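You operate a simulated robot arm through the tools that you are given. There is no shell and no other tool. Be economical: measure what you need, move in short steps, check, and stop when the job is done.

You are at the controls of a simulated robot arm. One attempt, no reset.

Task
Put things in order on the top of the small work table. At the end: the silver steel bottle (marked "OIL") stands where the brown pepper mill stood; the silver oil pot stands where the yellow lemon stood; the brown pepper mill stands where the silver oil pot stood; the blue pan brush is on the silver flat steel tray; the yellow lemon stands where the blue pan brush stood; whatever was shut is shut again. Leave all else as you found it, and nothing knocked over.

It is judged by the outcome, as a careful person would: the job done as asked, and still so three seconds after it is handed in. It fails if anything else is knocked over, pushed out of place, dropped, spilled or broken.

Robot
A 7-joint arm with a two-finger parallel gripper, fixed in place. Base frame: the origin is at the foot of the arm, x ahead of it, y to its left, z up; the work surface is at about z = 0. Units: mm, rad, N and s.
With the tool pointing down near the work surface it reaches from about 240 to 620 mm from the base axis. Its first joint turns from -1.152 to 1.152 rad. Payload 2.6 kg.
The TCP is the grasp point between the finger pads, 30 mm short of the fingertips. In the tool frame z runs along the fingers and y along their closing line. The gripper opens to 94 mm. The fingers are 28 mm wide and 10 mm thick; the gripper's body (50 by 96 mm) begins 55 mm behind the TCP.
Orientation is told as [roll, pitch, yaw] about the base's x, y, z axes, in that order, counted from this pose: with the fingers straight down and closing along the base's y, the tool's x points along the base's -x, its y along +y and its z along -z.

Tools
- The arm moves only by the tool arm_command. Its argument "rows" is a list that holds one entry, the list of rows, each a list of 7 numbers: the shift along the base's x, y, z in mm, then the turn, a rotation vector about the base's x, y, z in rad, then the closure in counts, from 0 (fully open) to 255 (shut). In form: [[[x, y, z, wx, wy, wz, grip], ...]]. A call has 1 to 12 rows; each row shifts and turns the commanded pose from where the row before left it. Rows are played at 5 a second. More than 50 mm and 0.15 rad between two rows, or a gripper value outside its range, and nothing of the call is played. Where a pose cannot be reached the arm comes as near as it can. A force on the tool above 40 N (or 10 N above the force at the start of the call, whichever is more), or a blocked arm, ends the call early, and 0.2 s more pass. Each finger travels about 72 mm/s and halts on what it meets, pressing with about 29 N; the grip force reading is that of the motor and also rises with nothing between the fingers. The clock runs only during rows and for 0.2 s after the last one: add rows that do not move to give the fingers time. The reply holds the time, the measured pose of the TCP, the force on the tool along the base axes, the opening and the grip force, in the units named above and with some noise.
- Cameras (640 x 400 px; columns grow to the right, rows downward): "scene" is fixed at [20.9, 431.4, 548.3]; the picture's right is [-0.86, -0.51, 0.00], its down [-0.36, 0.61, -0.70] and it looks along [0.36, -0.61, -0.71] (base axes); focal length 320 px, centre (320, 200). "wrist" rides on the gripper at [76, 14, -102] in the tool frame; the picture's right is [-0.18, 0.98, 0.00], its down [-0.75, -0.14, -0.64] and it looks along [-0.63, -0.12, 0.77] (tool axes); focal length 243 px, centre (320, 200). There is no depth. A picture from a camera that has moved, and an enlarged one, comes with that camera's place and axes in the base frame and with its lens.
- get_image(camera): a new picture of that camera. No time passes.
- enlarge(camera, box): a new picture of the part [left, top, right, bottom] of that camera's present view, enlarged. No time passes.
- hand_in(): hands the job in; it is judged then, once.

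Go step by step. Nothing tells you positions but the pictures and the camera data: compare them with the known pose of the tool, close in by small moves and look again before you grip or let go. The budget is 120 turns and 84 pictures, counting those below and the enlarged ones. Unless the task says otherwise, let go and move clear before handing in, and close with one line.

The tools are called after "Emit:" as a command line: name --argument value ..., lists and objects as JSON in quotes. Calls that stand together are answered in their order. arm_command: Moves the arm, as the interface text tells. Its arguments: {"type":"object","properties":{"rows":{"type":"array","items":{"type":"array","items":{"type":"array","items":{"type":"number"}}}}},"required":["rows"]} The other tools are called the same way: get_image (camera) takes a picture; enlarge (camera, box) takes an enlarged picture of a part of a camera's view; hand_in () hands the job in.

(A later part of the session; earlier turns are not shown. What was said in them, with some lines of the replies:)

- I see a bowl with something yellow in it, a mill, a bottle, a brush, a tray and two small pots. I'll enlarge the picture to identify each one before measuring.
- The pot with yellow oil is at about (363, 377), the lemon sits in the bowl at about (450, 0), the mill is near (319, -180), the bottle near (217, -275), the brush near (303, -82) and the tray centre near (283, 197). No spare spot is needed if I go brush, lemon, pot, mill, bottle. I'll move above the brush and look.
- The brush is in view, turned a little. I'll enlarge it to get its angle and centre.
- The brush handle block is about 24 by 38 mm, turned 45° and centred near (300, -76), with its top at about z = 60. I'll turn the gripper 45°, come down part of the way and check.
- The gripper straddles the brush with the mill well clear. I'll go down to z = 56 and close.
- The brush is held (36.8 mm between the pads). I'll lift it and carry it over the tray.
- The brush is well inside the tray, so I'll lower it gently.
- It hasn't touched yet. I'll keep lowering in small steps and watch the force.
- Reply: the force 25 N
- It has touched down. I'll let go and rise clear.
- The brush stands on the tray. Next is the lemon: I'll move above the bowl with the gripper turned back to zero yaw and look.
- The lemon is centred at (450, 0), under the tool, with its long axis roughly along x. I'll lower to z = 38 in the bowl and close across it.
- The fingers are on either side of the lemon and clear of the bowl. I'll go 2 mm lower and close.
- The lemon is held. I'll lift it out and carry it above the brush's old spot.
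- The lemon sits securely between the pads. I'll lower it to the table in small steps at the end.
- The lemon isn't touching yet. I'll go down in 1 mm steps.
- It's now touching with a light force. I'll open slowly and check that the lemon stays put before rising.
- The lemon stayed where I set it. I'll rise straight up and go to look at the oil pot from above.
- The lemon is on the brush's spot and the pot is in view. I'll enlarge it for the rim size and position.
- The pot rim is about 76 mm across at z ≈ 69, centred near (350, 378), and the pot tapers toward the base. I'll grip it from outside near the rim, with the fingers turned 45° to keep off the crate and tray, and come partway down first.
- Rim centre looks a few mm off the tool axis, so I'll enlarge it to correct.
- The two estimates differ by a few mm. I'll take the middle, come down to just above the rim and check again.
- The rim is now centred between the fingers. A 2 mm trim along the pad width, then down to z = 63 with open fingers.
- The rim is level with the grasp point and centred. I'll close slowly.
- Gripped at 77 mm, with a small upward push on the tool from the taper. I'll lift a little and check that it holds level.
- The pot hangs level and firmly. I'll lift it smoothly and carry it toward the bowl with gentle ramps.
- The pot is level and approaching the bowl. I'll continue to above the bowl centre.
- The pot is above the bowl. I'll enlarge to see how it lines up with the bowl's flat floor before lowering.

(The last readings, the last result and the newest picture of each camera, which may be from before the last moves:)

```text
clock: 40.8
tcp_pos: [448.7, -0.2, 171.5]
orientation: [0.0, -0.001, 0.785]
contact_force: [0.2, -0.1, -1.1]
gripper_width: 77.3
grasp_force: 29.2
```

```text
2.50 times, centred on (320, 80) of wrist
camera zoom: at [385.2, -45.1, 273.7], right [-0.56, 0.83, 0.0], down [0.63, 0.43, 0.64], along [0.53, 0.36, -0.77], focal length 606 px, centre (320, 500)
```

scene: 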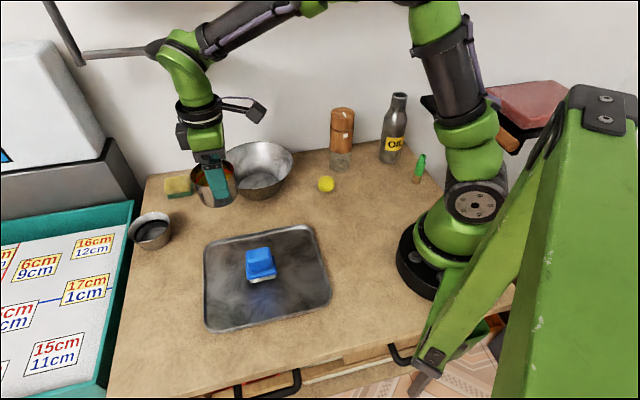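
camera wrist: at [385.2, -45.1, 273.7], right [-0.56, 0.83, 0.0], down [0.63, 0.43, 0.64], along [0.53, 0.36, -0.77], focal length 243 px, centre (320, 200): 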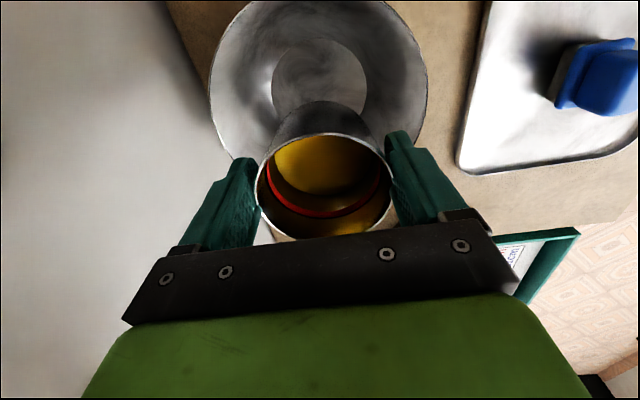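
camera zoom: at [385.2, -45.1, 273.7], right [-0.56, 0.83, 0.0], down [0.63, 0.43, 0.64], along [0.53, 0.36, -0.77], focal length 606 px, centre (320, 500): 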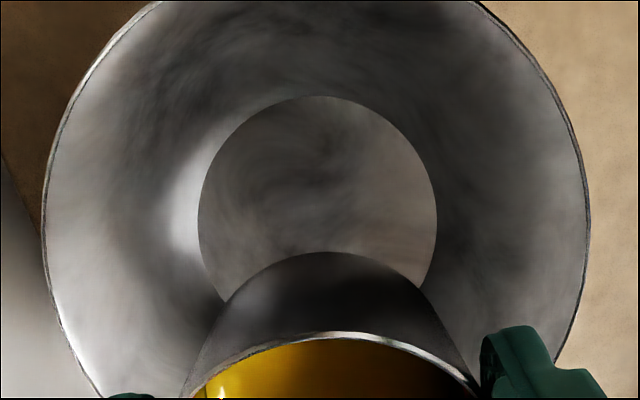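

The floor centre is about 3 mm from the tool axis, so I'll shift slightly and lower slowly.

Emit:
arm_command --rows '[[[-2, -3, -5, 0, 0, 0, 255], [0, 0, -10, 0, 0, 0, 255], [0, 0, -15, 0, 0, 0, 255], [0, 0, -15, 0, 0, 0, 255], [0, 0, -15, 0, 0, 0, 255], [0, 0, -13, 0, 0, 0, 255], [0, 0, -10, 0, 0, 0, 255], [0, 0, -6, 0, 0, 0, 255], [0, 0, -4, 0, 0, 0, 255], [0, 0, -3, 0, 0, 0, 255], [0, 0, 0, 0, 0, 0, 255]]]'

Emit:
get_image --camera "wrist"

Emit:
enlarge --camera "scene" --box '[170, 90, 330, 210]'

```text
clock: 43.2
tcp_pos: [447.0, -4.3, 74.8]
orientation: [0.001, 0.001, 0.786]
contact_force: [-0.4, 0.6, -1.1]
gripper_width: 77.2
grasp_force: 28.8
```

```text
40 pictures are left
camera wrist: at [383.5, -48.8, 177.4], right [-0.56, 0.83, 0.0], down [0.63, 0.43, 0.64], along [0.53, 0.36, -0.77], focal length 243 px, centre (320, 200)
```

wrist: 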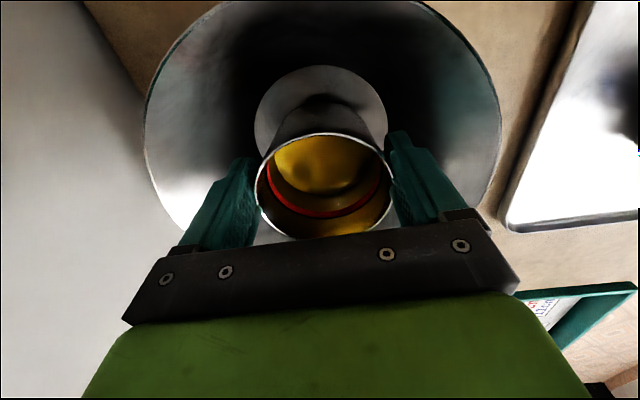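

```text
3.33 times, centred on (250, 150) of scene
camera zoom: at [20.9, 431.4, 548.3], right [-0.86, -0.51, 0.0], down [-0.36, 0.61, -0.7], along [0.36, -0.61, -0.71], focal length 1066 px, centre (553, 367)
```

zoom: 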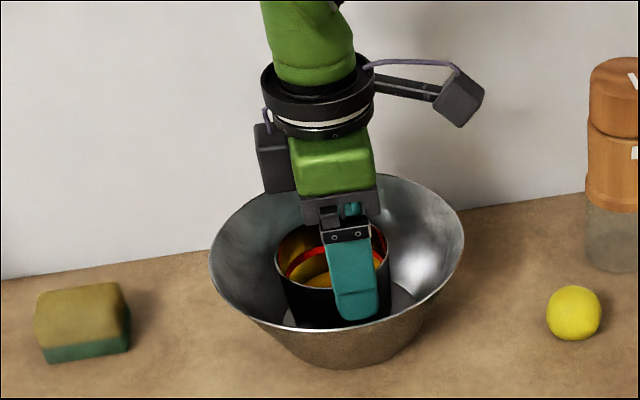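

It's well aligned over the floor, so I'll ease down to contact.

Emit:
arm_command --rows '[[[0, 0, -2, 0, 0, 0, 255], [0, 0, -1.5, 0, 0, 0, 255], [0, 0, -1.5, 0, 0, 0, 255], [0, 0, 0, 0, 0, 0, 255]]]'

Emit:
arm_command --rows '[[[0, 0, -1, 0, 0, 0, 255], [0, 0, -1, 0, 0, 0, 255], [0, 0, 0, 0, 0, 0, 255]]]'

```text
clock: 44.2
tcp_pos: [447.0, -4.3, 69.7]
orientation: [0.0, 0.0, 0.786]
contact_force: [-0.1, -0.1, -1.4]
gripper_width: 77.2
grasp_force: 29.1
```

```text
clock: 45.0
tcp_pos: [447.8, -4.2, 68.6]
orientation: [0.0, 0.001, 0.785]
contact_force: [0.1, -1.0, -0.5]
gripper_width: 77.2
grasp_force: 28.7
```

Emit:
arm_command --rows '[[[0, 0, -1, 0, 0, 0, 255], [0, 0, 0, 0, 0, 0, 255]]]'

Emit:
arm_command --rows '[[[0, 0, -1, 0, 0, 0, 255], [0, 0, 0, 0, 0, 0, 255]]]'

```text
clock: 45.6
tcp_pos: [448.1, -4.6, 68.5]
orientation: [-0.002, -0.002, 0.786]
contact_force: [-3.0, -3.3, 10.3]
gripper_width: 77.1
grasp_force: 29.6
```

```text
clock: 46.2
tcp_pos: [447.8, -3.9, 68.1]
orientation: [-0.003, -0.001, 0.783]
contact_force: [-5.5, -5.8, 24.4]
gripper_width: 77.1
grasp_force: 29.0
```

The pot has touched the bowl floor. I'll ease the pressure and open slowly.

Emit:
arm_command --rows '[[[0, 0, 1.5, 0, 0, 0, 255], [0, 0, 0, 0, 0, 0, 44], [0, 0, 0, 0, 0, 0, 36], [0, 0, 0, 0, 0, 0, 20], [0, 0, 0, 0, 0, 0, 8], [0, 0, 0, 0, 0, 0, 8]]]'

Emit:
get_image --camera "wrist"

```text
clock: 47.6
tcp_pos: [447.2, -3.9, 67.5]
orientation: [0.0, 0.0, 0.784]
contact_force: [-0.1, 0.3, -0.8]
gripper_width: 91.2
grasp_force: 0.1
```

```text
38 pictures are left
camera wrist: at [382.7, -47.8, 170.3], right [-0.56, 0.83, 0.0], down [0.63, 0.43, 0.64], along [0.53, 0.36, -0.77], focal length 243 px, centre (320, 200)
```

wrist: 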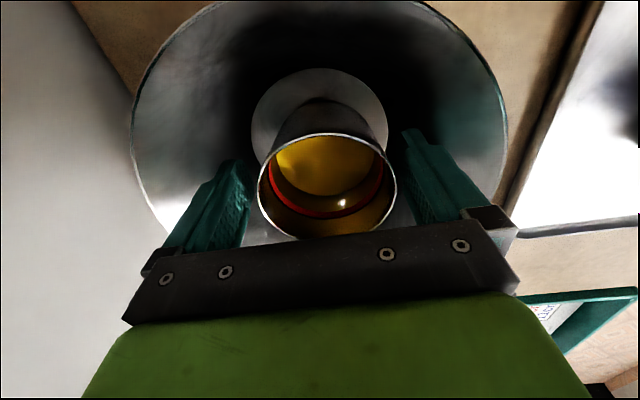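

The pot stands in the bowl, released. I'll rise clear, then move high above the mill with zero yaw.

Emit:
arm_command --rows '[[[0, 0, 8, 0, 0, 0, 8], [0, 0, 20, 0, 0, 0, 8], [0, 0, 40, 0, 0, 0, 0], [0, 0, 45, 0, 0, 0, 0], [-20, -25, 45, 0, 0, -0.131, 0], [-25, -30, 12, 0, 0, -0.131, 0], [-25, -30, 0, 0, 0, -0.131, 0], [-25, -30, 0, 0, 0, -0.131, 0], [-20, -30, 0, 0, 0, -0.131, 0], [-13, -31, 0, 0, 0, -0.131, 0], [0, 0, 0, 0, 0, 0, 0]]]'

Emit:
get_image --camera "wrist"

Emit:
get_image --camera "scene"

```text
refused: row 5 steps farther than a row can; nothing moved
```

```text
37 pictures are left
camera wrist: at [382.7, -47.8, 170.3], right [-0.56, 0.83, 0.0], down [0.63, 0.43, 0.64], along [0.53, 0.36, -0.77], focal length 243 px, centre (320, 200)
```

wrist: 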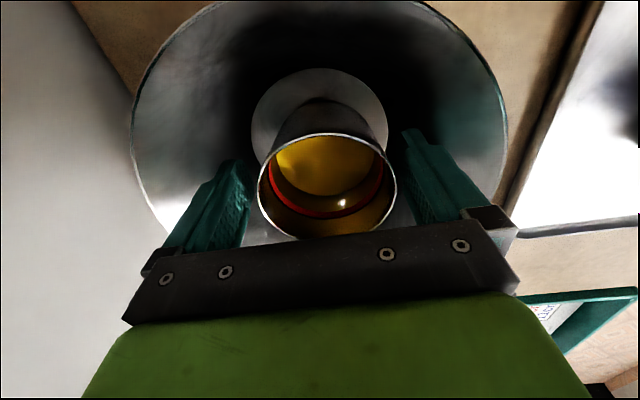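

```text
36 pictures are left
```

scene: 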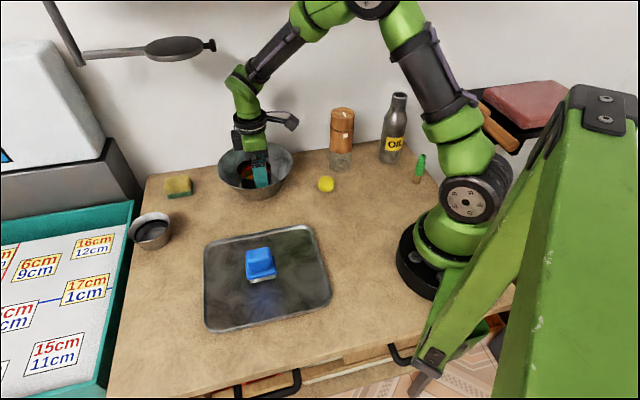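

One step was too long and nothing moved. I'll send it again with smaller steps, rising fully first.

Emit:
arm_command --rows '[[[0, 0, 8, 0, 0, 0, 8], [0, 0, 20, 0, 0, 0, 8], [0, 0, 40, 0, 0, 0, 0], [0, 0, 45, 0, 0, 0, 0], [0, 0, 45, 0, 0, 0, 0], [-20, -25, 12, 0, 0, -0.131, 0], [-25, -30, 0, 0, 0, -0.131, 0], [-25, -30, 0, 0, 0, -0.131, 0], [-25, -30, 0, 0, 0, -0.131, 0], [-20, -30, 0, 0, 0, -0.131, 0], [-13, -31, 0, 0, 0, -0.131, 0], [0, 0, 0, 0, 0, 0, 0]]]'

Emit:
get_image --camera "wrist"

Emit:
get_image --camera "scene"

```text
clock: 50.2
tcp_pos: [305.3, -150.2, 212.0]
orientation: [0.044, 0.082, 0.055]
contact_force: [0.4, -0.2, -0.3]
gripper_width: 93.9
grasp_force: 0.1
```

```text
35 pictures are left
camera wrist: at [237.0, -146.0, 320.6], right [0.13, 0.99, 0.03], down [0.81, -0.12, 0.57], along [0.57, -0.05, -0.82], focal length 243 px, centre (320, 200)
```

wrist: 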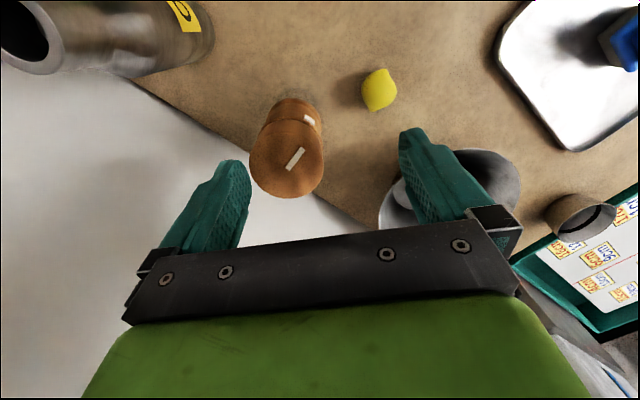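

```text
34 pictures are left
```

scene: 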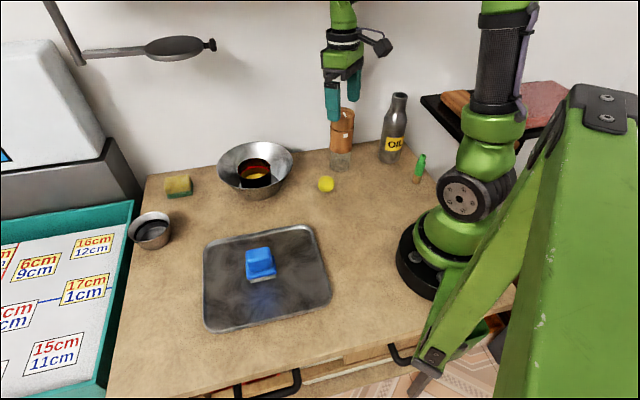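

The pot sits neatly in the bowl. The arm hasn't reached the commanded pose, so I'll wait a moment to see whether it's only lagging.

Emit:
arm_command --rows '[[[0, 0, 0, 0, 0, 0, 0], [0, 0, 0, 0, 0, 0, 0], [0, 0, 0, 0, 0, 0, 0]]]'

```text
clock: 51.0
tcp_pos: [306.1, -152.5, 210.6]
orientation: [0.042, 0.083, 0.054]
contact_force: [0.0, 0.7, -0.2]
gripper_width: 93.9
grasp_force: 0.0
```

It isn't lag: that pose is out of reach. I'll try a little lower, still above the mill.

Emit:
arm_command --rows '[[[0, 0, -12, 0, 0, 0, 0], [0, 0, -10, 0, 0, 0, 0], [0, 0, 0, 0, 0, 0, 0]]]'

```text
clock: 51.8
tcp_pos: [318.9, -161.4, 209.7]
orientation: [0.013, 0.022, 0.042]
contact_force: [0.0, 0.2, 0.3]
gripper_width: 93.9
grasp_force: 0.1
```

Emit:
arm_command --rows '[[[0, 0, -8, 0, 0, 0, 0], [0, 0, -5, 0, 0, 0, 0], [0, 0, 0, 0, 0, 0, 0]]]'

Emit:
get_image --camera "wrist"

Emit:
enlarge --camera "scene" --box '[260, 60, 420, 190]'

```text
clock: 52.6
tcp_pos: [319.7, -176.5, 201.7]
orientation: [0.003, 0.005, 0.005]
contact_force: [-0.3, 0.3, 0.5]
gripper_width: 94.1
grasp_force: 0.1
```

```text
33 pictures are left
camera wrist: at [243.6, -164.5, 304.0], right [0.18, 0.98, 0.0], down [0.76, -0.14, 0.64], along [0.63, -0.11, -0.77], focal length 243 px, centre (320, 200)
```

wrist: 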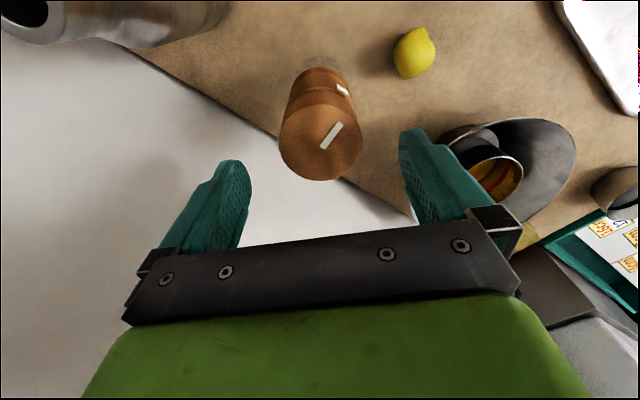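

```text
3.08 times, centred on (340, 125) of scene
camera zoom: at [21.0, 431.6, 548.1], right [-0.86, -0.51, 0.0], down [-0.36, 0.61, -0.7], along [0.36, -0.61, -0.71], focal length 984 px, centre (258, 431)
```

zoom: 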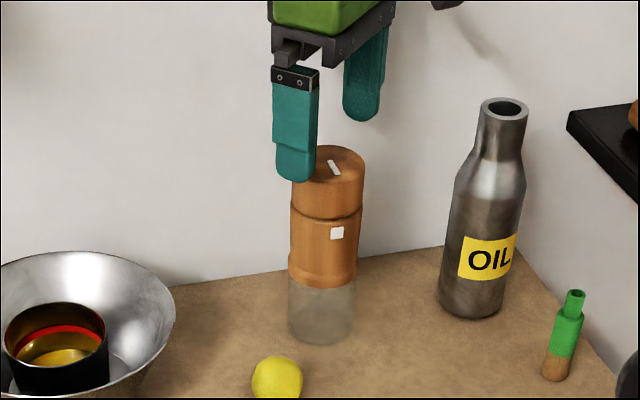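

The tool is nearly above the mill, whose top centre is near (317, -176). I'll trim the position, lower to just above the mill top and check.

Emit:
arm_command --rows '[[[-2, 3, -5, 0, 0, 0, 0], [0, 0, -5, 0, 0, 0, 0], [0, 0, 0, 0, 0, 0, 0]]]'

Emit:
get_image --camera "wrist"

```text
clock: 53.4
tcp_pos: [317.1, -177.6, 193.1]
orientation: [-0.001, -0.002, -0.003]
contact_force: [-0.5, -0.8, 0.3]
gripper_width: 94.1
grasp_force: 0.0
```

```text
31 pictures are left
camera wrist: at [241.0, -163.4, 295.8], right [0.19, 0.98, 0.0], down [0.75, -0.14, 0.64], along [0.63, -0.12, -0.77], focal length 243 px, centre (320, 200)
```

wrist: 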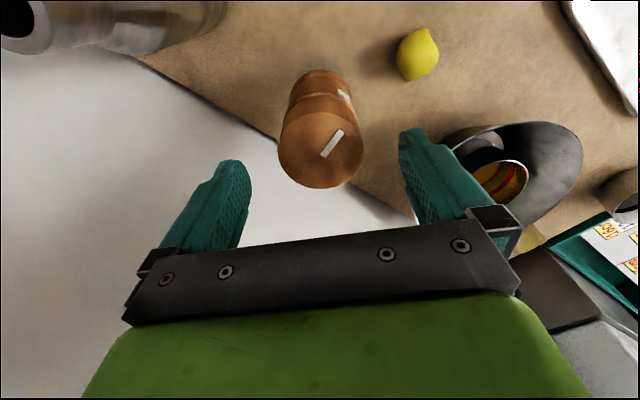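

The mill is centred between the fingers. After a 3 mm shift I'll descend to z = 112.

Emit:
arm_command --rows '[[[-3, 0, -12, 0, 0, 0, 0], [0, 0, -20, 0, 0, 0, 0], [0, 0, -20, 0, 0, 0, 0], [0, 0, -20, 0, 0, 0, 0], [0, 0, -9, 0, 0, 0, 0], [0, 0, 0, 0, 0, 0, 0]]]'

Emit:
get_image --camera "wrist"

Emit:
enlarge --camera "scene" --box '[260, 60, 420, 190]'

```text
clock: 54.8
tcp_pos: [314.8, -177.0, 111.8]
orientation: [-0.001, 0.001, -0.001]
contact_force: [0.5, 1.0, -0.9]
gripper_width: 94.0
grasp_force: 0.1
```

```text
30 pictures are left
camera wrist: at [237.7, -163.4, 213.4], right [0.19, 0.98, 0.0], down [0.75, -0.14, 0.64], along [0.63, -0.12, -0.77], focal length 243 px, centre (320, 200)
```

wrist: 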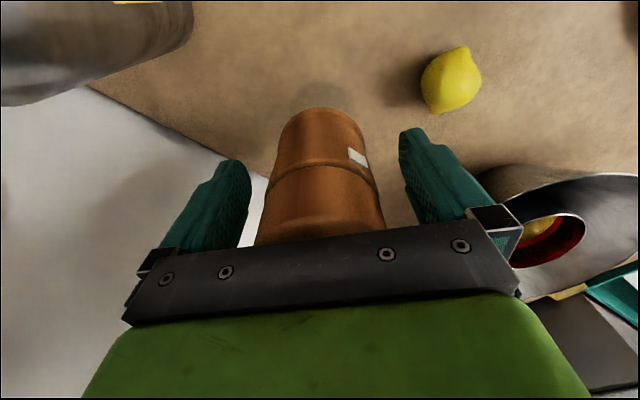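

```text
3.08 times, centred on (340, 125) of scene
camera zoom: at [20.9, 431.4, 548.3], right [-0.86, -0.51, 0.0], down [-0.36, 0.61, -0.7], along [0.36, -0.61, -0.71], focal length 984 px, centre (258, 431)
```

zoom: 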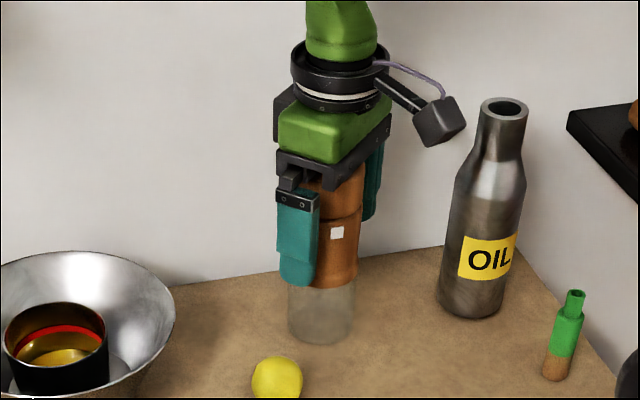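

The fingers straddle the mill around its seam and the palm is just above the cap. I'll close and lift slightly.

Emit:
arm_command --rows '[[[0, 0, 0, 0, 0, 0, 60], [0, 0, 0, 0, 0, 0, 95], [0, 0, 0, 0, 0, 0, 120], [0, 0, 0, 0, 0, 0, 255], [0, 0, 0, 0, 0, 0, 255], [0, 0, 0, 0, 0, 0, 255]]]'

Emit:
arm_command --rows '[[[0, 0, 4, 0, 0, 0, 255], [0, 0, 8, 0, 0, 0, 255], [0, 0, 8, 0, 0, 0, 255], [0, 0, 0, 0, 0, 0, 255], [0, 0, 0, 0, 0, 0, 255]]]'

Emit:
enlarge --camera "scene" --box '[260, 60, 420, 190]'

```text
clock: 56.2
tcp_pos: [313.6, -176.5, 111.2]
orientation: [-0.001, -0.001, -0.003]
contact_force: [0.5, 0.0, 0.1]
gripper_width: 59.1
grasp_force: 28.6
```

```text
clock: 57.4
tcp_pos: [314.7, -176.4, 132.4]
orientation: [0.0, 0.001, -0.001]
contact_force: [-0.4, -0.2, -2.2]
gripper_width: 59.1
grasp_force: 29.2
```

```text
3.08 times, centred on (340, 125) of scene
camera zoom: at [20.9, 431.4, 548.4], right [-0.86, -0.51, 0.0], down [-0.36, 0.61, -0.7], along [0.36, -0.61, -0.71], focal length 984 px, centre (258, 431)
```

zoom: 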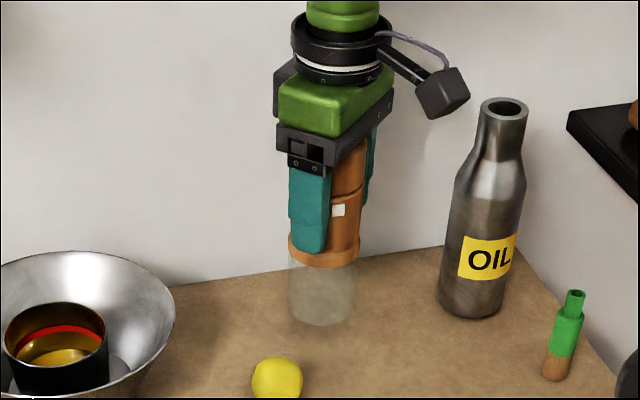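

The whole mill lifts cleanly. I'll raise it to about z = 195 and carry it toward the pot's old place.

Emit:
arm_command --rows '[[[0, 0, 15, 0, 0, 0, 255], [0, 0, 20, 0, 0, 0, 255], [0, 0, 20, 0, 0, 0, 255], [0, 6, 6, 0, 0, 0, 255], [1, 15, 0, 0, 0, 0, 255], [1, 25, 0, 0, 0, 0, 255], [2, 30, 0, 0, 0, 0, 255], [2, 33, 0, 0, 0, 0, 255], [2, 33, 0, 0, 0, 0, 255], [2, 33, 0, 0, 0, 0, 255], [2, 33, 0, 0, 0, 0, 255], [2, 33, 0, 0, 0, 0, 255]]]'

Emit:
arm_command --rows '[[[1, 10, 0, 0, 0, 0, 255], [1, 20, 0, 0, 0, 0, 255], [2, 30, 0, 0, 0, 0, 255], [2, 33, 0, 0, 0, 0, 255], [2, 33, 0, 0, 0, 0, 255], [2, 33, 0, 0, 0, 0, 255], [2, 33, 0, 0, 0, 0, 255], [2, 33, 0, 0, 0, 0, 255], [2, 30, 0, 0, 0, 0, 255], [2, 25, 0, 0, 0, 0, 255], [1, 15, 0, 0, 0, 0, 255], [0, 0, 0, 0, 0, 0, 255]]]'

Emit:
get_image --camera "scene"

```text
clock: 60.0
tcp_pos: [325.1, 63.8, 194.6]
orientation: [0.0, -0.002, -0.002]
contact_force: [-0.6, -0.4, -2.6]
gripper_width: 58.7
grasp_force: 28.8
```

```text
clock: 62.6
tcp_pos: [346.5, 359.0, 194.0]
orientation: [-0.001, 0.002, -0.003]
contact_force: [0.7, 0.7, -1.6]
gripper_width: 59.2
grasp_force: 29.2
```

```text
27 pictures are left
```

scene: 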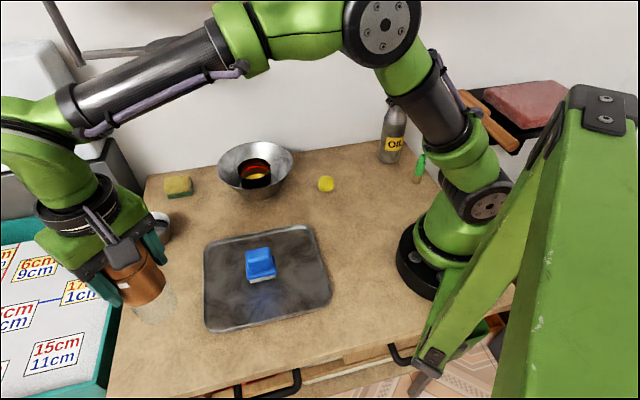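

The mill is close to the pot's old place. I'll shift the last 14 mm and lower it.

Emit:
arm_command --rows '[[[1.5, 8, 0, 0, 0, 0, 255], [0, 6, -5, 0, 0, 0, 255], [0, 0, -15, 0, 0, 0, 255], [0, 0, -20, 0, 0, 0, 255], [0, 0, -20, 0, 0, 0, 255], [0, 0, -12, 0, 0, 0, 255], [0, 0, -5, 0, 0, 0, 255], [0, 0, -2, 0, 0, 0, 255], [0, 0, 0, 0, 0, 0, 255]]]'

Emit:
enlarge --camera "scene" --box '[75, 220, 235, 370]'

```text
clock: 64.6
tcp_pos: [348.8, 373.6, 113.9]
orientation: [0.0, 0.0, -0.001]
contact_force: [0.7, -0.5, -1.7]
gripper_width: 58.9
grasp_force: 28.9
```

```text
2.67 times, centred on (155, 295) of scene
camera zoom: at [20.9, 431.4, 548.3], right [-0.86, -0.51, 0.0], down [-0.36, 0.61, -0.7], along [0.36, -0.61, -0.71], focal length 853 px, centre (760, -53)
```

zoom: 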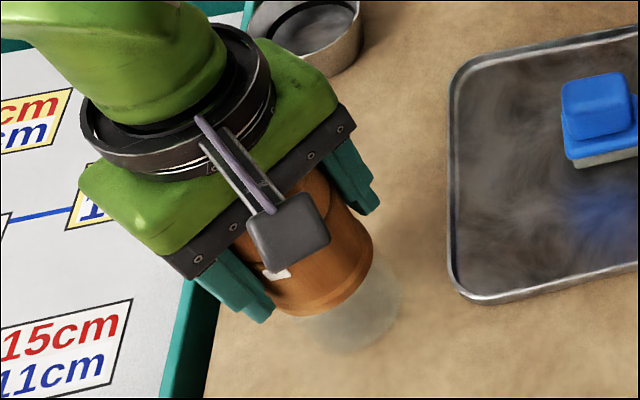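

Emit:
arm_command --rows '[[[0, 0, -1, 0, 0, 0, 255], [0, 0, -1, 0, 0, 0, 255], [0, 0, 0, 0, 0, 0, 255]]]'

Emit:
arm_command --rows '[[[0, 0, -1, 0, 0, 0, 255], [0, 0, 0, 0, 0, 0, 255]]]'

```text
clock: 65.4
tcp_pos: [350.1, 373.5, 111.4]
orientation: [0.0, 0.0, 0.0]
contact_force: [0.7, -0.7, -3.6]
gripper_width: 58.7
grasp_force: 28.8
```

```text
clock: 66.0
tcp_pos: [348.5, 373.1, 111.0]
orientation: [0.0, 0.0, 0.001]
contact_force: [0.8, -0.8, -3.4]
gripper_width: 58.9
grasp_force: 29.1
```

Emit:
arm_command --rows '[[[0, 0, -1, 0, 0, 0, 255], [0, 0, 0, 0, 0, 0, 255]]]'

```text
clock: 66.6
tcp_pos: [349.6, 373.3, 110.9]
orientation: [0.001, -0.001, -0.002]
contact_force: [0.0, 1.1, 4.8]
gripper_width: 58.9
grasp_force: 29.0
```

It has made contact. I'll open slowly, let the mill settle and rise straight up.

Emit:
arm_command --rows '[[[0, 0, 0, 0, 0, 0, 92], [0, 0, 0, 0, 0, 0, 80], [0, 0, 0, 0, 0, 0, 50], [0, 0, 0, 0, 0, 0, 0], [0, 0, 0, 0, 0, 0, 0], [0, 0, 15, 0, 0, 0, 0], [0, 0, 30, 0, 0, 0, 0], [0, 0, 40, 0, 0, 0, 0], [0, 0, 25, 0, 0, 0, 0], [0, 0, 0, 0, 0, 0, 0]]]'

Emit:
get_image --camera "scene"

```text
clock: 68.8
tcp_pos: [348.8, 374.1, 220.4]
orientation: [0.001, 0.0, -0.001]
contact_force: [0.4, 0.9, -0.4]
gripper_width: 94.0
grasp_force: 0.1
```

```text
25 pictures are left
```

scene: 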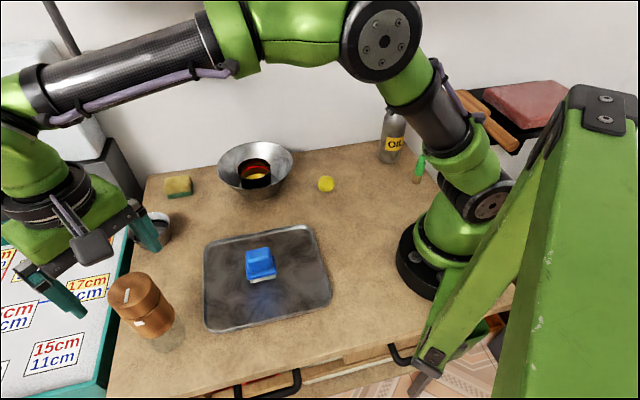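

The mill stands upright on the pot's old place. Only the bottle is left. I'll move toward it with the gripper turned outward and look at its surroundings, especially the side shelf.

Emit:
arm_command --rows '[[[-5, -40, 0, 0, 0, 0, 0], [-6, -42, 0, 0, 0, 0, 0], [-6, -42, 0, 0, 0, 0, 0], [-6, -42, 0, 0, 0, -0.05, 0], [-6, -42, 0, 0, 0, -0.07, 0], [-6, -42, 0, 0, 0, -0.07, 0], [-6, -42, 0, 0, 0, -0.07, 0], [-6, -42, -5, 0, 0, -0.07, 0], [-6, -42, -5, 0, 0, -0.07, 0], [-6, -42, -5, 0, 0, -0.1, 0], [-6, -42, -5, 0, 0, -0.1, 0], [-4, -20, 0, 0, 0, 0, 0]]]'

Emit:
arm_command --rows '[[[-8, 0, 0, 0, 0, -0.1, 0], [-8, 0, 0, 0, 0, -0.1, 0], [0, 0, 0, 0, 0, 0, 0]]]'

Emit:
get_image --camera "wrist"

Emit:
enlarge --camera "scene" --box '[300, 60, 500, 210]'

```text
clock: 71.4
tcp_pos: [278.9, -105.6, 198.9]
orientation: [0.0, 0.0, -0.6]
contact_force: [-0.7, -0.4, -0.5]
gripper_width: 93.7
grasp_force: 0.1
```

```text
clock: 72.2
tcp_pos: [264.2, -106.7, 200.5]
orientation: [-0.001, -0.001, -0.803]
contact_force: [-0.7, -1.4, -0.4]
gripper_width: 93.8
grasp_force: 0.1
```

```text
24 pictures are left
camera wrist: at [220.7, -43.0, 302.7], right [0.83, 0.55, 0.0], down [0.42, -0.64, 0.64], along [0.35, -0.54, -0.77], focal length 243 px, centre (320, 200)
```

wrist: 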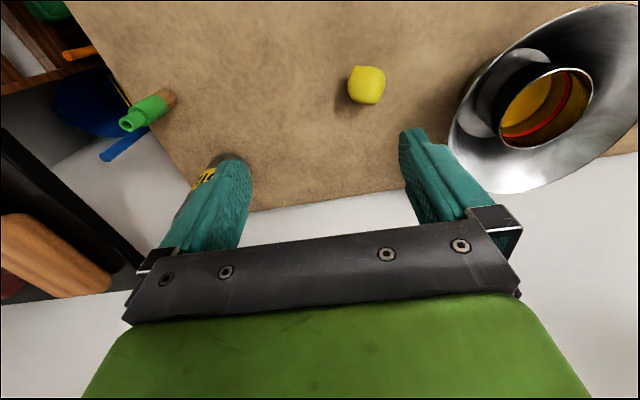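

```text
2.67 times, centred on (400, 135) of scene
camera zoom: at [20.9, 431.4, 548.3], right [-0.86, -0.51, 0.0], down [-0.36, 0.61, -0.7], along [0.36, -0.61, -0.71], focal length 853 px, centre (107, 373)
```

zoom: 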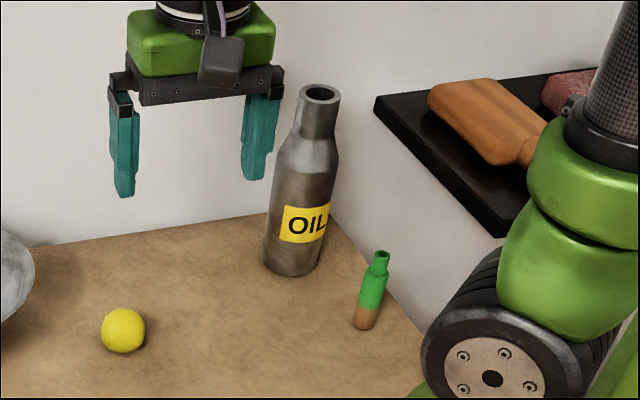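

The side shelf's near corner is around (184, -315) at about z = 160, roughly 50 mm from the bottle's axis, so the fingers must be only partly open near it. I'll narrow them to about 60 mm and move to a stand-off on the robot's side of the bottle.

Emit:
arm_command --rows '[[[0, 0, 0, 0, 0, -0.09, 60], [-20, -22, 0, 0, 0, 0, 92], [-25, -27, 0, 0, 0, 0, 92], [-20, -22, 0, 0, 0, 0, 92], [-12, -15, -5, 0, 0, 0, 92], [0, 0, 0, 0, 0, 0, 92]]]'

Emit:
get_image --camera "wrist"

Emit:
enlarge --camera "scene" --box '[300, 60, 500, 210]'

```text
clock: 73.6
tcp_pos: [185.3, -192.5, 194.1]
orientation: [0.0, -0.001, -0.89]
contact_force: [-0.2, -0.8, -0.6]
gripper_width: 60.3
grasp_force: 0.2
```

```text
22 pictures are left
camera wrist: at [148.9, -125.0, 297.6], right [0.88, 0.47, 0.0], down [0.36, -0.67, 0.64], along [0.3, -0.57, -0.77], focal length 243 px, centre (320, 200)
```

wrist: 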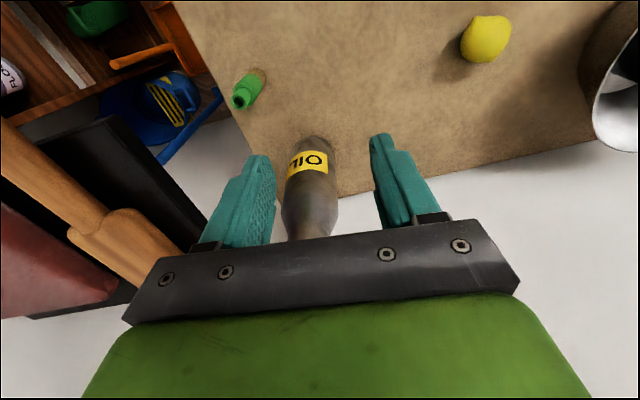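

```text
2.67 times, centred on (400, 135) of scene
camera zoom: at [20.9, 431.4, 548.3], right [-0.86, -0.51, 0.0], down [-0.36, 0.61, -0.7], along [0.36, -0.61, -0.71], focal length 853 px, centre (107, 373)
```

zoom: 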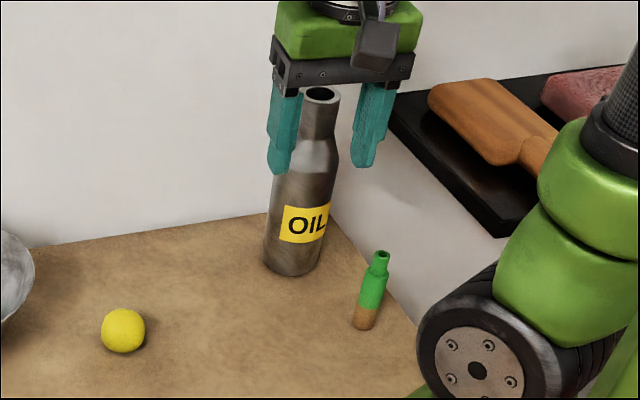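

The bottle's axis is near (225, -277), and the shelf edge lies about 85 mm or more to the side of it, so there's room. I'll line the gripper up with the neck, set z = 168 and check again.

Emit:
arm_command --rows '[[[-9, -7, -8, 0, 0, 0, 75], [-8, -7, -10, 0, 0, 0, 65], [0, 0, -8, 0, 0, 0, 65], [0, 0, 0, 0, 0, 0, 65]]]'

Emit:
get_image --camera "wrist"

Emit:
enlarge --camera "scene" --box '[330, 60, 450, 150]'

```text
clock: 74.6
tcp_pos: [170.8, -205.7, 169.4]
orientation: [0.001, 0.0, -0.893]
contact_force: [-0.1, 0.3, -0.6]
gripper_width: 69.6
grasp_force: 0.1
```

```text
20 pictures are left
camera wrist: at [132.9, -139.1, 271.7], right [0.88, 0.47, 0.0], down [0.36, -0.67, 0.64], along [0.3, -0.57, -0.77], focal length 243 px, centre (320, 200)
```

wrist: 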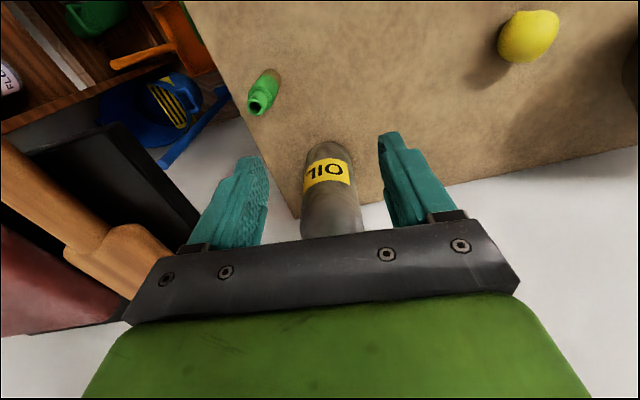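

```text
4.44 times, centred on (390, 105) of scene
camera zoom: at [20.9, 431.4, 548.3], right [-0.86, -0.51, 0.0], down [-0.36, 0.61, -0.7], along [0.36, -0.61, -0.71], focal length 1422 px, centre (9, 622)
```

zoom: 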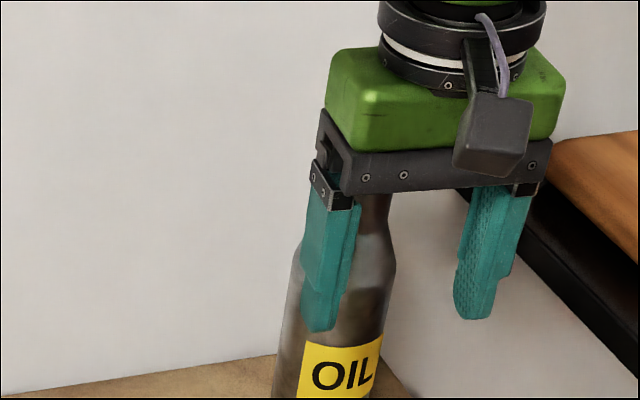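

The neck is nearly centred between the fingers, about 85 mm ahead. I'll trim 4 mm sideways, advance 45 mm and check.

Emit:
arm_command --rows '[[[-3, -2.5, 0, 0, 0, 0, 65], [9.4, -11.7, 0, 0, 0, 0, 65], [9.4, -11.7, 0, 0, 0, 0, 65], [9.4, -11.7, 0, 0, 0, 0, 65], [0, 0, 0, 0, 0, 0, 65]]]'

Emit:
get_image --camera "wrist"

Emit:
enlarge --camera "scene" --box '[330, 60, 450, 150]'

```text
clock: 75.8
tcp_pos: [196.4, -245.3, 169.6]
orientation: [0.0, 0.002, -0.89]
contact_force: [0.4, 0.4, -0.6]
gripper_width: 70.0
grasp_force: 0.0
```

```text
18 pictures are left
camera wrist: at [158.7, -176.8, 271.8], right [0.88, 0.47, 0.0], down [0.36, -0.67, 0.64], along [0.3, -0.57, -0.77], focal length 243 px, centre (320, 200)
```

wrist: 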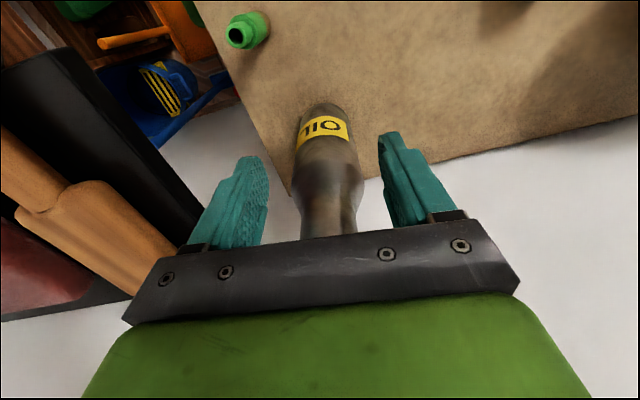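

```text
4.44 times, centred on (390, 105) of scene
camera zoom: at [20.9, 431.4, 548.3], right [-0.86, -0.51, 0.0], down [-0.36, 0.61, -0.7], along [0.36, -0.61, -0.71], focal length 1422 px, centre (9, 622)
```

zoom: 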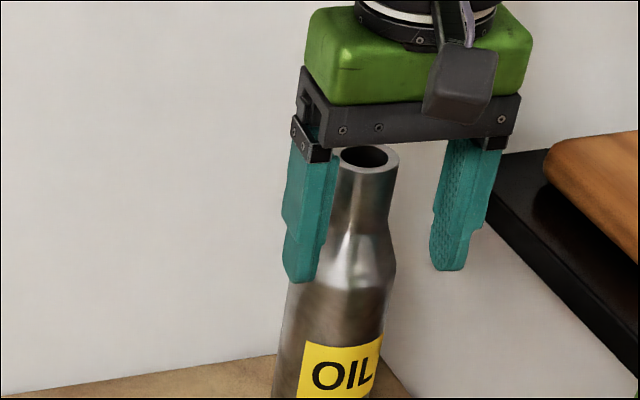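

The neck is centred between the fingers. I'll advance the remaining 42 mm in small steps.

Emit:
arm_command --rows '[[[6.3, -7.8, 0, 0, 0, 0, 65], [6.3, -7.8, 0, 0, 0, 0, 65], [6.3, -7.8, 0, 0, 0, 0, 65], [5, -6.2, 0, 0, 0, 0, 65], [2.5, -3.1, 0, 0, 0, 0, 65], [0, 0, 0, 0, 0, 0, 65]]]'

Emit:
get_image --camera "wrist"

Emit:
enlarge --camera "scene" --box '[330, 60, 450, 150]'

```text
clock: 77.2
tcp_pos: [221.6, -277.6, 169.9]
orientation: [-0.001, 0.001, -0.89]
contact_force: [0.7, 0.4, -0.1]
gripper_width: 70.0
grasp_force: 0.2
```

```text
16 pictures are left
camera wrist: at [184.3, -209.2, 271.9], right [0.88, 0.47, 0.0], down [0.36, -0.67, 0.64], along [0.31, -0.57, -0.77], focal length 243 px, centre (320, 200)
```

wrist: 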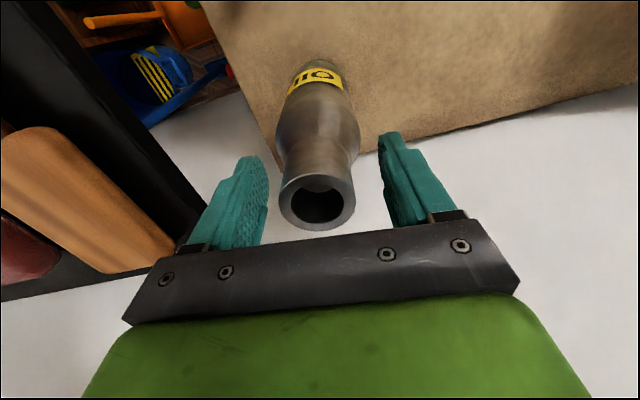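

```text
4.44 times, centred on (390, 105) of scene
camera zoom: at [20.9, 431.4, 548.3], right [-0.86, -0.51, 0.0], down [-0.36, 0.61, -0.7], along [0.36, -0.61, -0.71], focal length 1422 px, centre (9, 622)
```

zoom: 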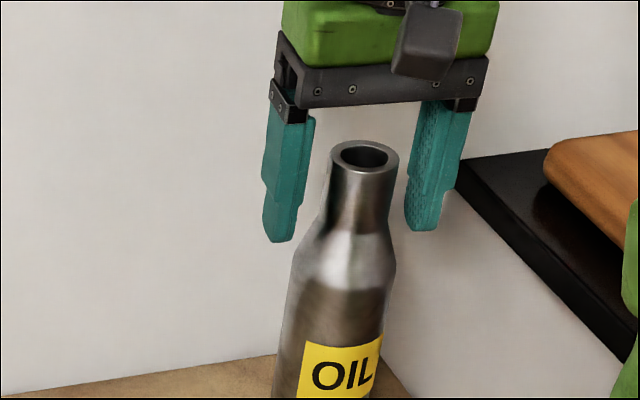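

The bottle mouth is centred at the grasp point and the fingers span the straight neck. I'll close and lift a little.

Emit:
arm_command --rows '[[[0, 0, 0, 0, 0, 0, 110], [0, 0, 0, 0, 0, 0, 135], [0, 0, 0, 0, 0, 0, 150], [0, 0, 0, 0, 0, 0, 255], [0, 0, 0, 0, 0, 0, 255], [0, 0, 0, 0, 0, 0, 255]]]'

Emit:
arm_command --rows '[[[0, 0, 3, 0, 0, 0, 255], [0, 0, 5, 0, 0, 0, 255], [0, 0, 7, 0, 0, 0, 255], [0, 0, 0, 0, 0, 0, 255], [0, 0, 0, 0, 0, 0, 255]]]'

Emit:
enlarge --camera "scene" --box '[300, 60, 460, 180]'

Emit:
get_image --camera "wrist"

```text
clock: 78.6
tcp_pos: [220.6, -277.2, 169.7]
orientation: [-0.001, 0.001, -0.892]
contact_force: [-0.2, -0.8, 2.7]
gripper_width: 43.7
grasp_force: 29.1
```

```text
clock: 79.8
tcp_pos: [221.7, -277.0, 185.1]
orientation: [0.001, -0.002, -0.89]
contact_force: [-0.5, 0.2, -0.9]
gripper_width: 35.8
grasp_force: 29.5
```

```text
3.33 times, centred on (380, 120) of scene
camera zoom: at [20.9, 431.4, 548.4], right [-0.86, -0.51, 0.0], down [-0.36, 0.61, -0.7], along [0.36, -0.61, -0.71], focal length 1066 px, centre (120, 467)
```

zoom: 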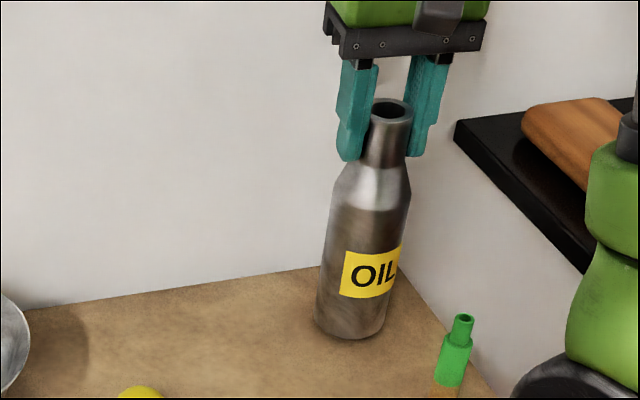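

```text
13 pictures are left
camera wrist: at [183.8, -209.7, 286.7], right [0.88, 0.47, 0.0], down [0.36, -0.67, 0.64], along [0.3, -0.57, -0.77], focal length 243 px, centre (320, 200)
```

wrist: 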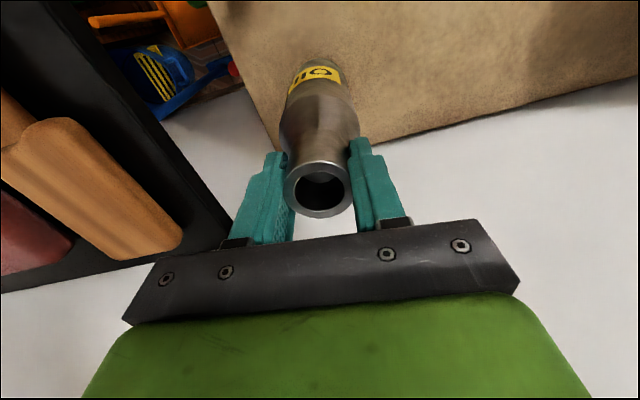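

At first the tips pinched the shoulder, then they slid up onto the straight neck (35.8 mm). The bottle is still upright on the table. With this better grip I'll try a small lift.

Emit:
arm_command --rows '[[[0, 0, 3, 0, 0, 0, 255], [0, 0, 4, 0, 0, 0, 255], [0, 0, 0, 0, 0, 0, 255], [0, 0, 0, 0, 0, 0, 255]]]'

Emit:
enlarge --camera "scene" --box '[300, 60, 460, 180]'

```text
clock: 80.8
tcp_pos: [221.0, -276.7, 191.8]
orientation: [0.002, 0.001, -0.889]
contact_force: [0.2, -1.7, -0.9]
gripper_width: 36.1
grasp_force: 29.1
```

```text
3.33 times, centred on (380, 120) of scene
camera zoom: at [20.9, 431.4, 548.4], right [-0.86, -0.51, 0.0], down [-0.36, 0.61, -0.7], along [0.36, -0.61, -0.71], focal length 1066 px, centre (120, 467)
```

zoom: 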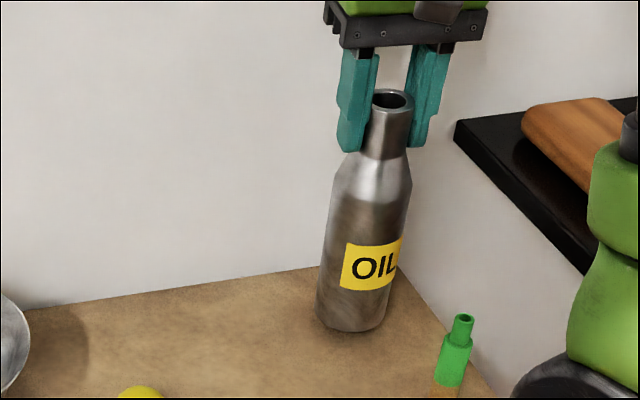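

The bottle now hangs upright, about 10 mm off the table. I'll raise it a bit more and carry it slowly to the mill's old place at (315, -177).

Emit:
arm_command --rows '[[[0, 0, 4, 0, 0, 0, 255], [2, 2, 4, 0, 0, 0, 255], [5, 5, 0, 0, 0, 0, 255], [9, 10, 0, 0, 0, 0, 255], [12, 13, 0, 0, 0, 0, 255], [14, 15, 0, 0, 0, 0, 255], [14, 15, 0, 0, 0, 0, 255], [14, 15, 0, 0, 0, 0, 255], [12, 13, 0, 0, 0, 0, 255], [8, 8, 0, 0, 0, 0, 255], [4, 4, 0, 0, 0, 0, 255], [0, 0, 0, 0, 0, 0, 255]]]'

Emit:
get_image --camera "wrist"

Emit:
enlarge --camera "scene" --box '[260, 60, 420, 190]'

```text
clock: 83.4
tcp_pos: [315.2, -175.9, 198.6]
orientation: [-0.001, -0.001, -0.891]
contact_force: [-0.4, -0.8, -1.3]
gripper_width: 36.3
grasp_force: 28.9
```

```text
11 pictures are left
camera wrist: at [277.6, -108.6, 301.9], right [0.88, 0.47, 0.0], down [0.36, -0.67, 0.64], along [0.3, -0.57, -0.77], focal length 243 px, centre (320, 200)
```

wrist: 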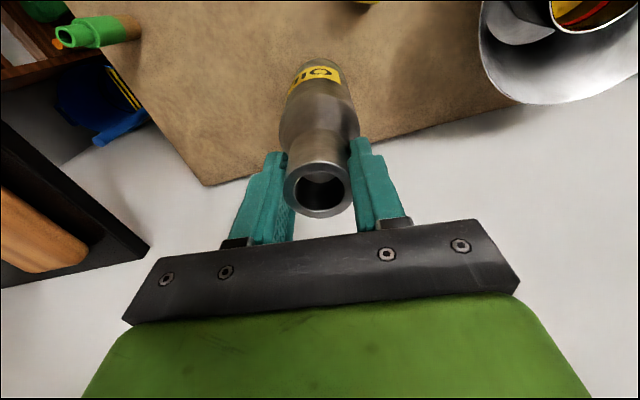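

```text
3.08 times, centred on (340, 125) of scene
camera zoom: at [20.9, 431.4, 548.3], right [-0.86, -0.51, 0.0], down [-0.36, 0.61, -0.7], along [0.36, -0.61, -0.71], focal length 984 px, centre (258, 431)
```

zoom: 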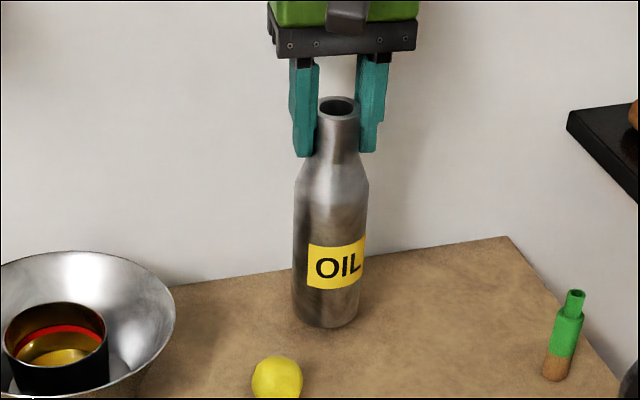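

It's over the mill's old place and about 3 mm off against the earlier picture. I'll trim that while lowering.

Emit:
arm_command --rows '[[[2.5, 1.5, -4, 0, 0, 0, 255], [0, 0, -6, 0, 0, 0, 255], [0, 0, -4, 0, 0, 0, 255], [0, 0, -1.5, 0, 0, 0, 255], [0, 0, 0, 0, 0, 0, 255]]]'

Emit:
arm_command --rows '[[[0, 0, -1, 0, 0, 0, 255], [0, 0, 0, 0, 0, 0, 255]]]'

```text
clock: 84.6
tcp_pos: [318.0, -173.9, 184.2]
orientation: [0.001, -0.001, -0.889]
contact_force: [0.3, -0.1, -1.1]
gripper_width: 36.1
grasp_force: 29.6
```

```text
clock: 85.2
tcp_pos: [316.9, -175.8, 183.4]
orientation: [0.0, 0.0, -0.889]
contact_force: [0.4, 0.4, -1.9]
gripper_width: 36.0
grasp_force: 28.7
```

Emit:
arm_command --rows '[[[0, 0, -1, 0, 0, 0, 255], [0, 0, 0, 0, 0, 0, 255]]]'

Emit:
arm_command --rows '[[[0, 0, -1, 0, 0, 0, 255], [0, 0, 0, 0, 0, 0, 255]]]'

Emit:
enlarge --camera "scene" --box '[260, 60, 420, 190]'

```text
clock: 85.8
tcp_pos: [318.2, -174.6, 181.2]
orientation: [0.001, 0.0, -0.891]
contact_force: [0.2, 0.0, -1.6]
gripper_width: 36.4
grasp_force: 29.3
```

```text
clock: 86.4
tcp_pos: [317.3, -174.8, 180.3]
orientation: [-0.001, 0.0, -0.892]
contact_force: [-0.4, -0.7, -1.9]
gripper_width: 36.1
grasp_force: 28.7
```

```text
3.08 times, centred on (340, 125) of scene
camera zoom: at [20.9, 431.4, 548.3], right [-0.86, -0.51, 0.0], down [-0.36, 0.61, -0.7], along [0.36, -0.61, -0.71], focal length 984 px, centre (258, 431)
```

zoom: 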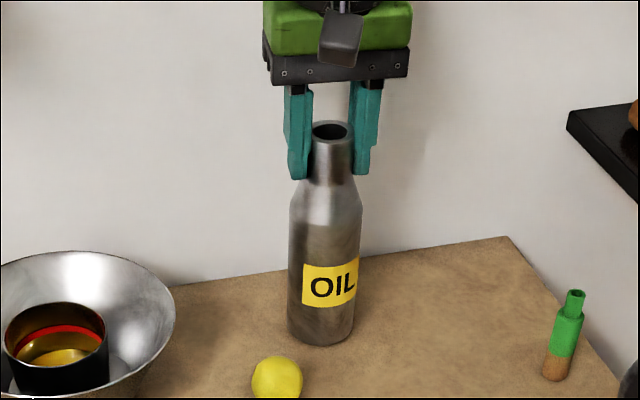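

Emit:
arm_command --rows '[[[0, 0, -1, 0, 0, 0, 255], [0, 0, 0, 0, 0, 0, 255]]]'

Emit:
arm_command --rows '[[[0, 0, -1, 0, 0, 0, 255], [0, 0, 0, 0, 0, 0, 255]]]'

```text
clock: 87.0
tcp_pos: [316.9, -174.8, 178.9]
orientation: [0.0, 0.0, -0.892]
contact_force: [0.5, -0.3, -0.2]
gripper_width: 35.8
grasp_force: 29.0
```

```text
clock: 87.6
tcp_pos: [318.5, -175.1, 179.6]
orientation: [-0.001, 0.0, -0.892]
contact_force: [-6.5, 1.7, 13.7]
gripper_width: 36.3
grasp_force: 28.6
```

It's standing on the table. I'll ease off, open slowly, then back the gripper straight away toward the robot at the same height.

Emit:
arm_command --rows '[[[0, 0, 0.8, 0, 0, 0, 255], [0, 0, 0, 0, 0, 0, 152], [0, 0, 0, 0, 0, 0, 140], [0, 0, 0, 0, 0, 0, 115], [0, 0, 0, 0, 0, 0, 75], [0, 0, 0, 0, 0, 0, 75]]]'

Emit:
get_image --camera "wrist"

```text
clock: 89.0
tcp_pos: [317.7, -174.8, 177.9]
orientation: [0.0, 0.0, -0.892]
contact_force: [-0.8, 0.5, 0.1]
gripper_width: 66.5
grasp_force: 0.0
```

```text
8 pictures are left
camera wrist: at [280.7, -107.8, 281.5], right [0.88, 0.47, 0.0], down [0.36, -0.67, 0.64], along [0.3, -0.57, -0.77], focal length 243 px, centre (320, 200)
```

wrist: 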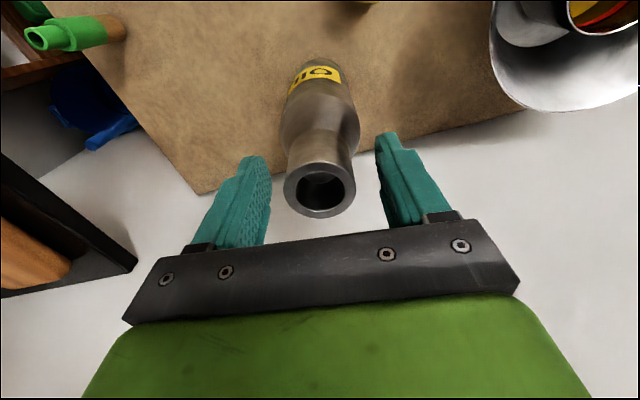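

The bottle stands free between the open fingers. I'll back straight off.

Emit:
arm_command --rows '[[[-3, 4, 0, 0, 0, 0, 75], [-6.3, 7.8, 0, 0, 0, 0, 75], [-9.4, 11.7, 0, 0, 0, 0, 75], [-12.6, 15.6, 0, 0, 0, 0, 75], [-12.6, 15.6, 0, 0, 0, 0, 75], [-12.6, 15.6, 5, 0, 0, 0, 75], [-6, 25, 15, 0, 0, 0, 75], [0, 30, 5, 0, 0, 0, 75], [0, 30, 0, 0, 0, 0, 75], [0, 0, 0, 0, 0, 0, 75]]]'

Emit:
get_image --camera "scene"

```text
clock: 91.2
tcp_pos: [257.5, -18.6, 205.1]
orientation: [0.0, 0.001, -0.892]
contact_force: [0.0, 0.1, 0.1]
gripper_width: 66.3
grasp_force: 0.0
```

```text
7 pictures are left
```

scene: 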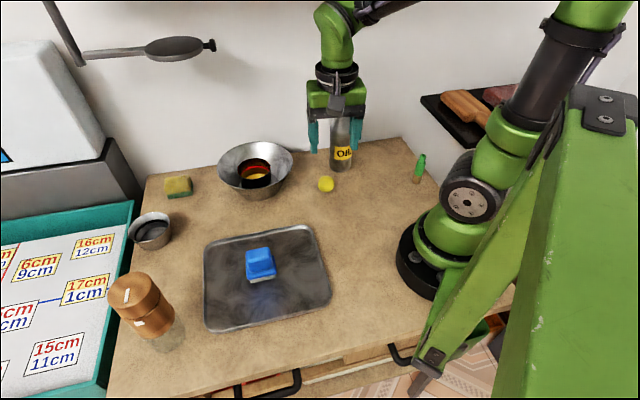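

Everything is in its asked place: the brush is on the tray, the lemon on the brush's spot, the oil pot in the bowl where the lemon lay, the mill on the pot's spot and the bottle on the mill's spot. The gripper is empty and clear, so I'm handing in.

Emit:
hand_in

```text
The job is handed in.
```

All five things are where you asked, each within a few millimetres by the pictures. Nothing was knocked over or spilled that I could see, and I opened nothing, so whatever was shut stayed shut.
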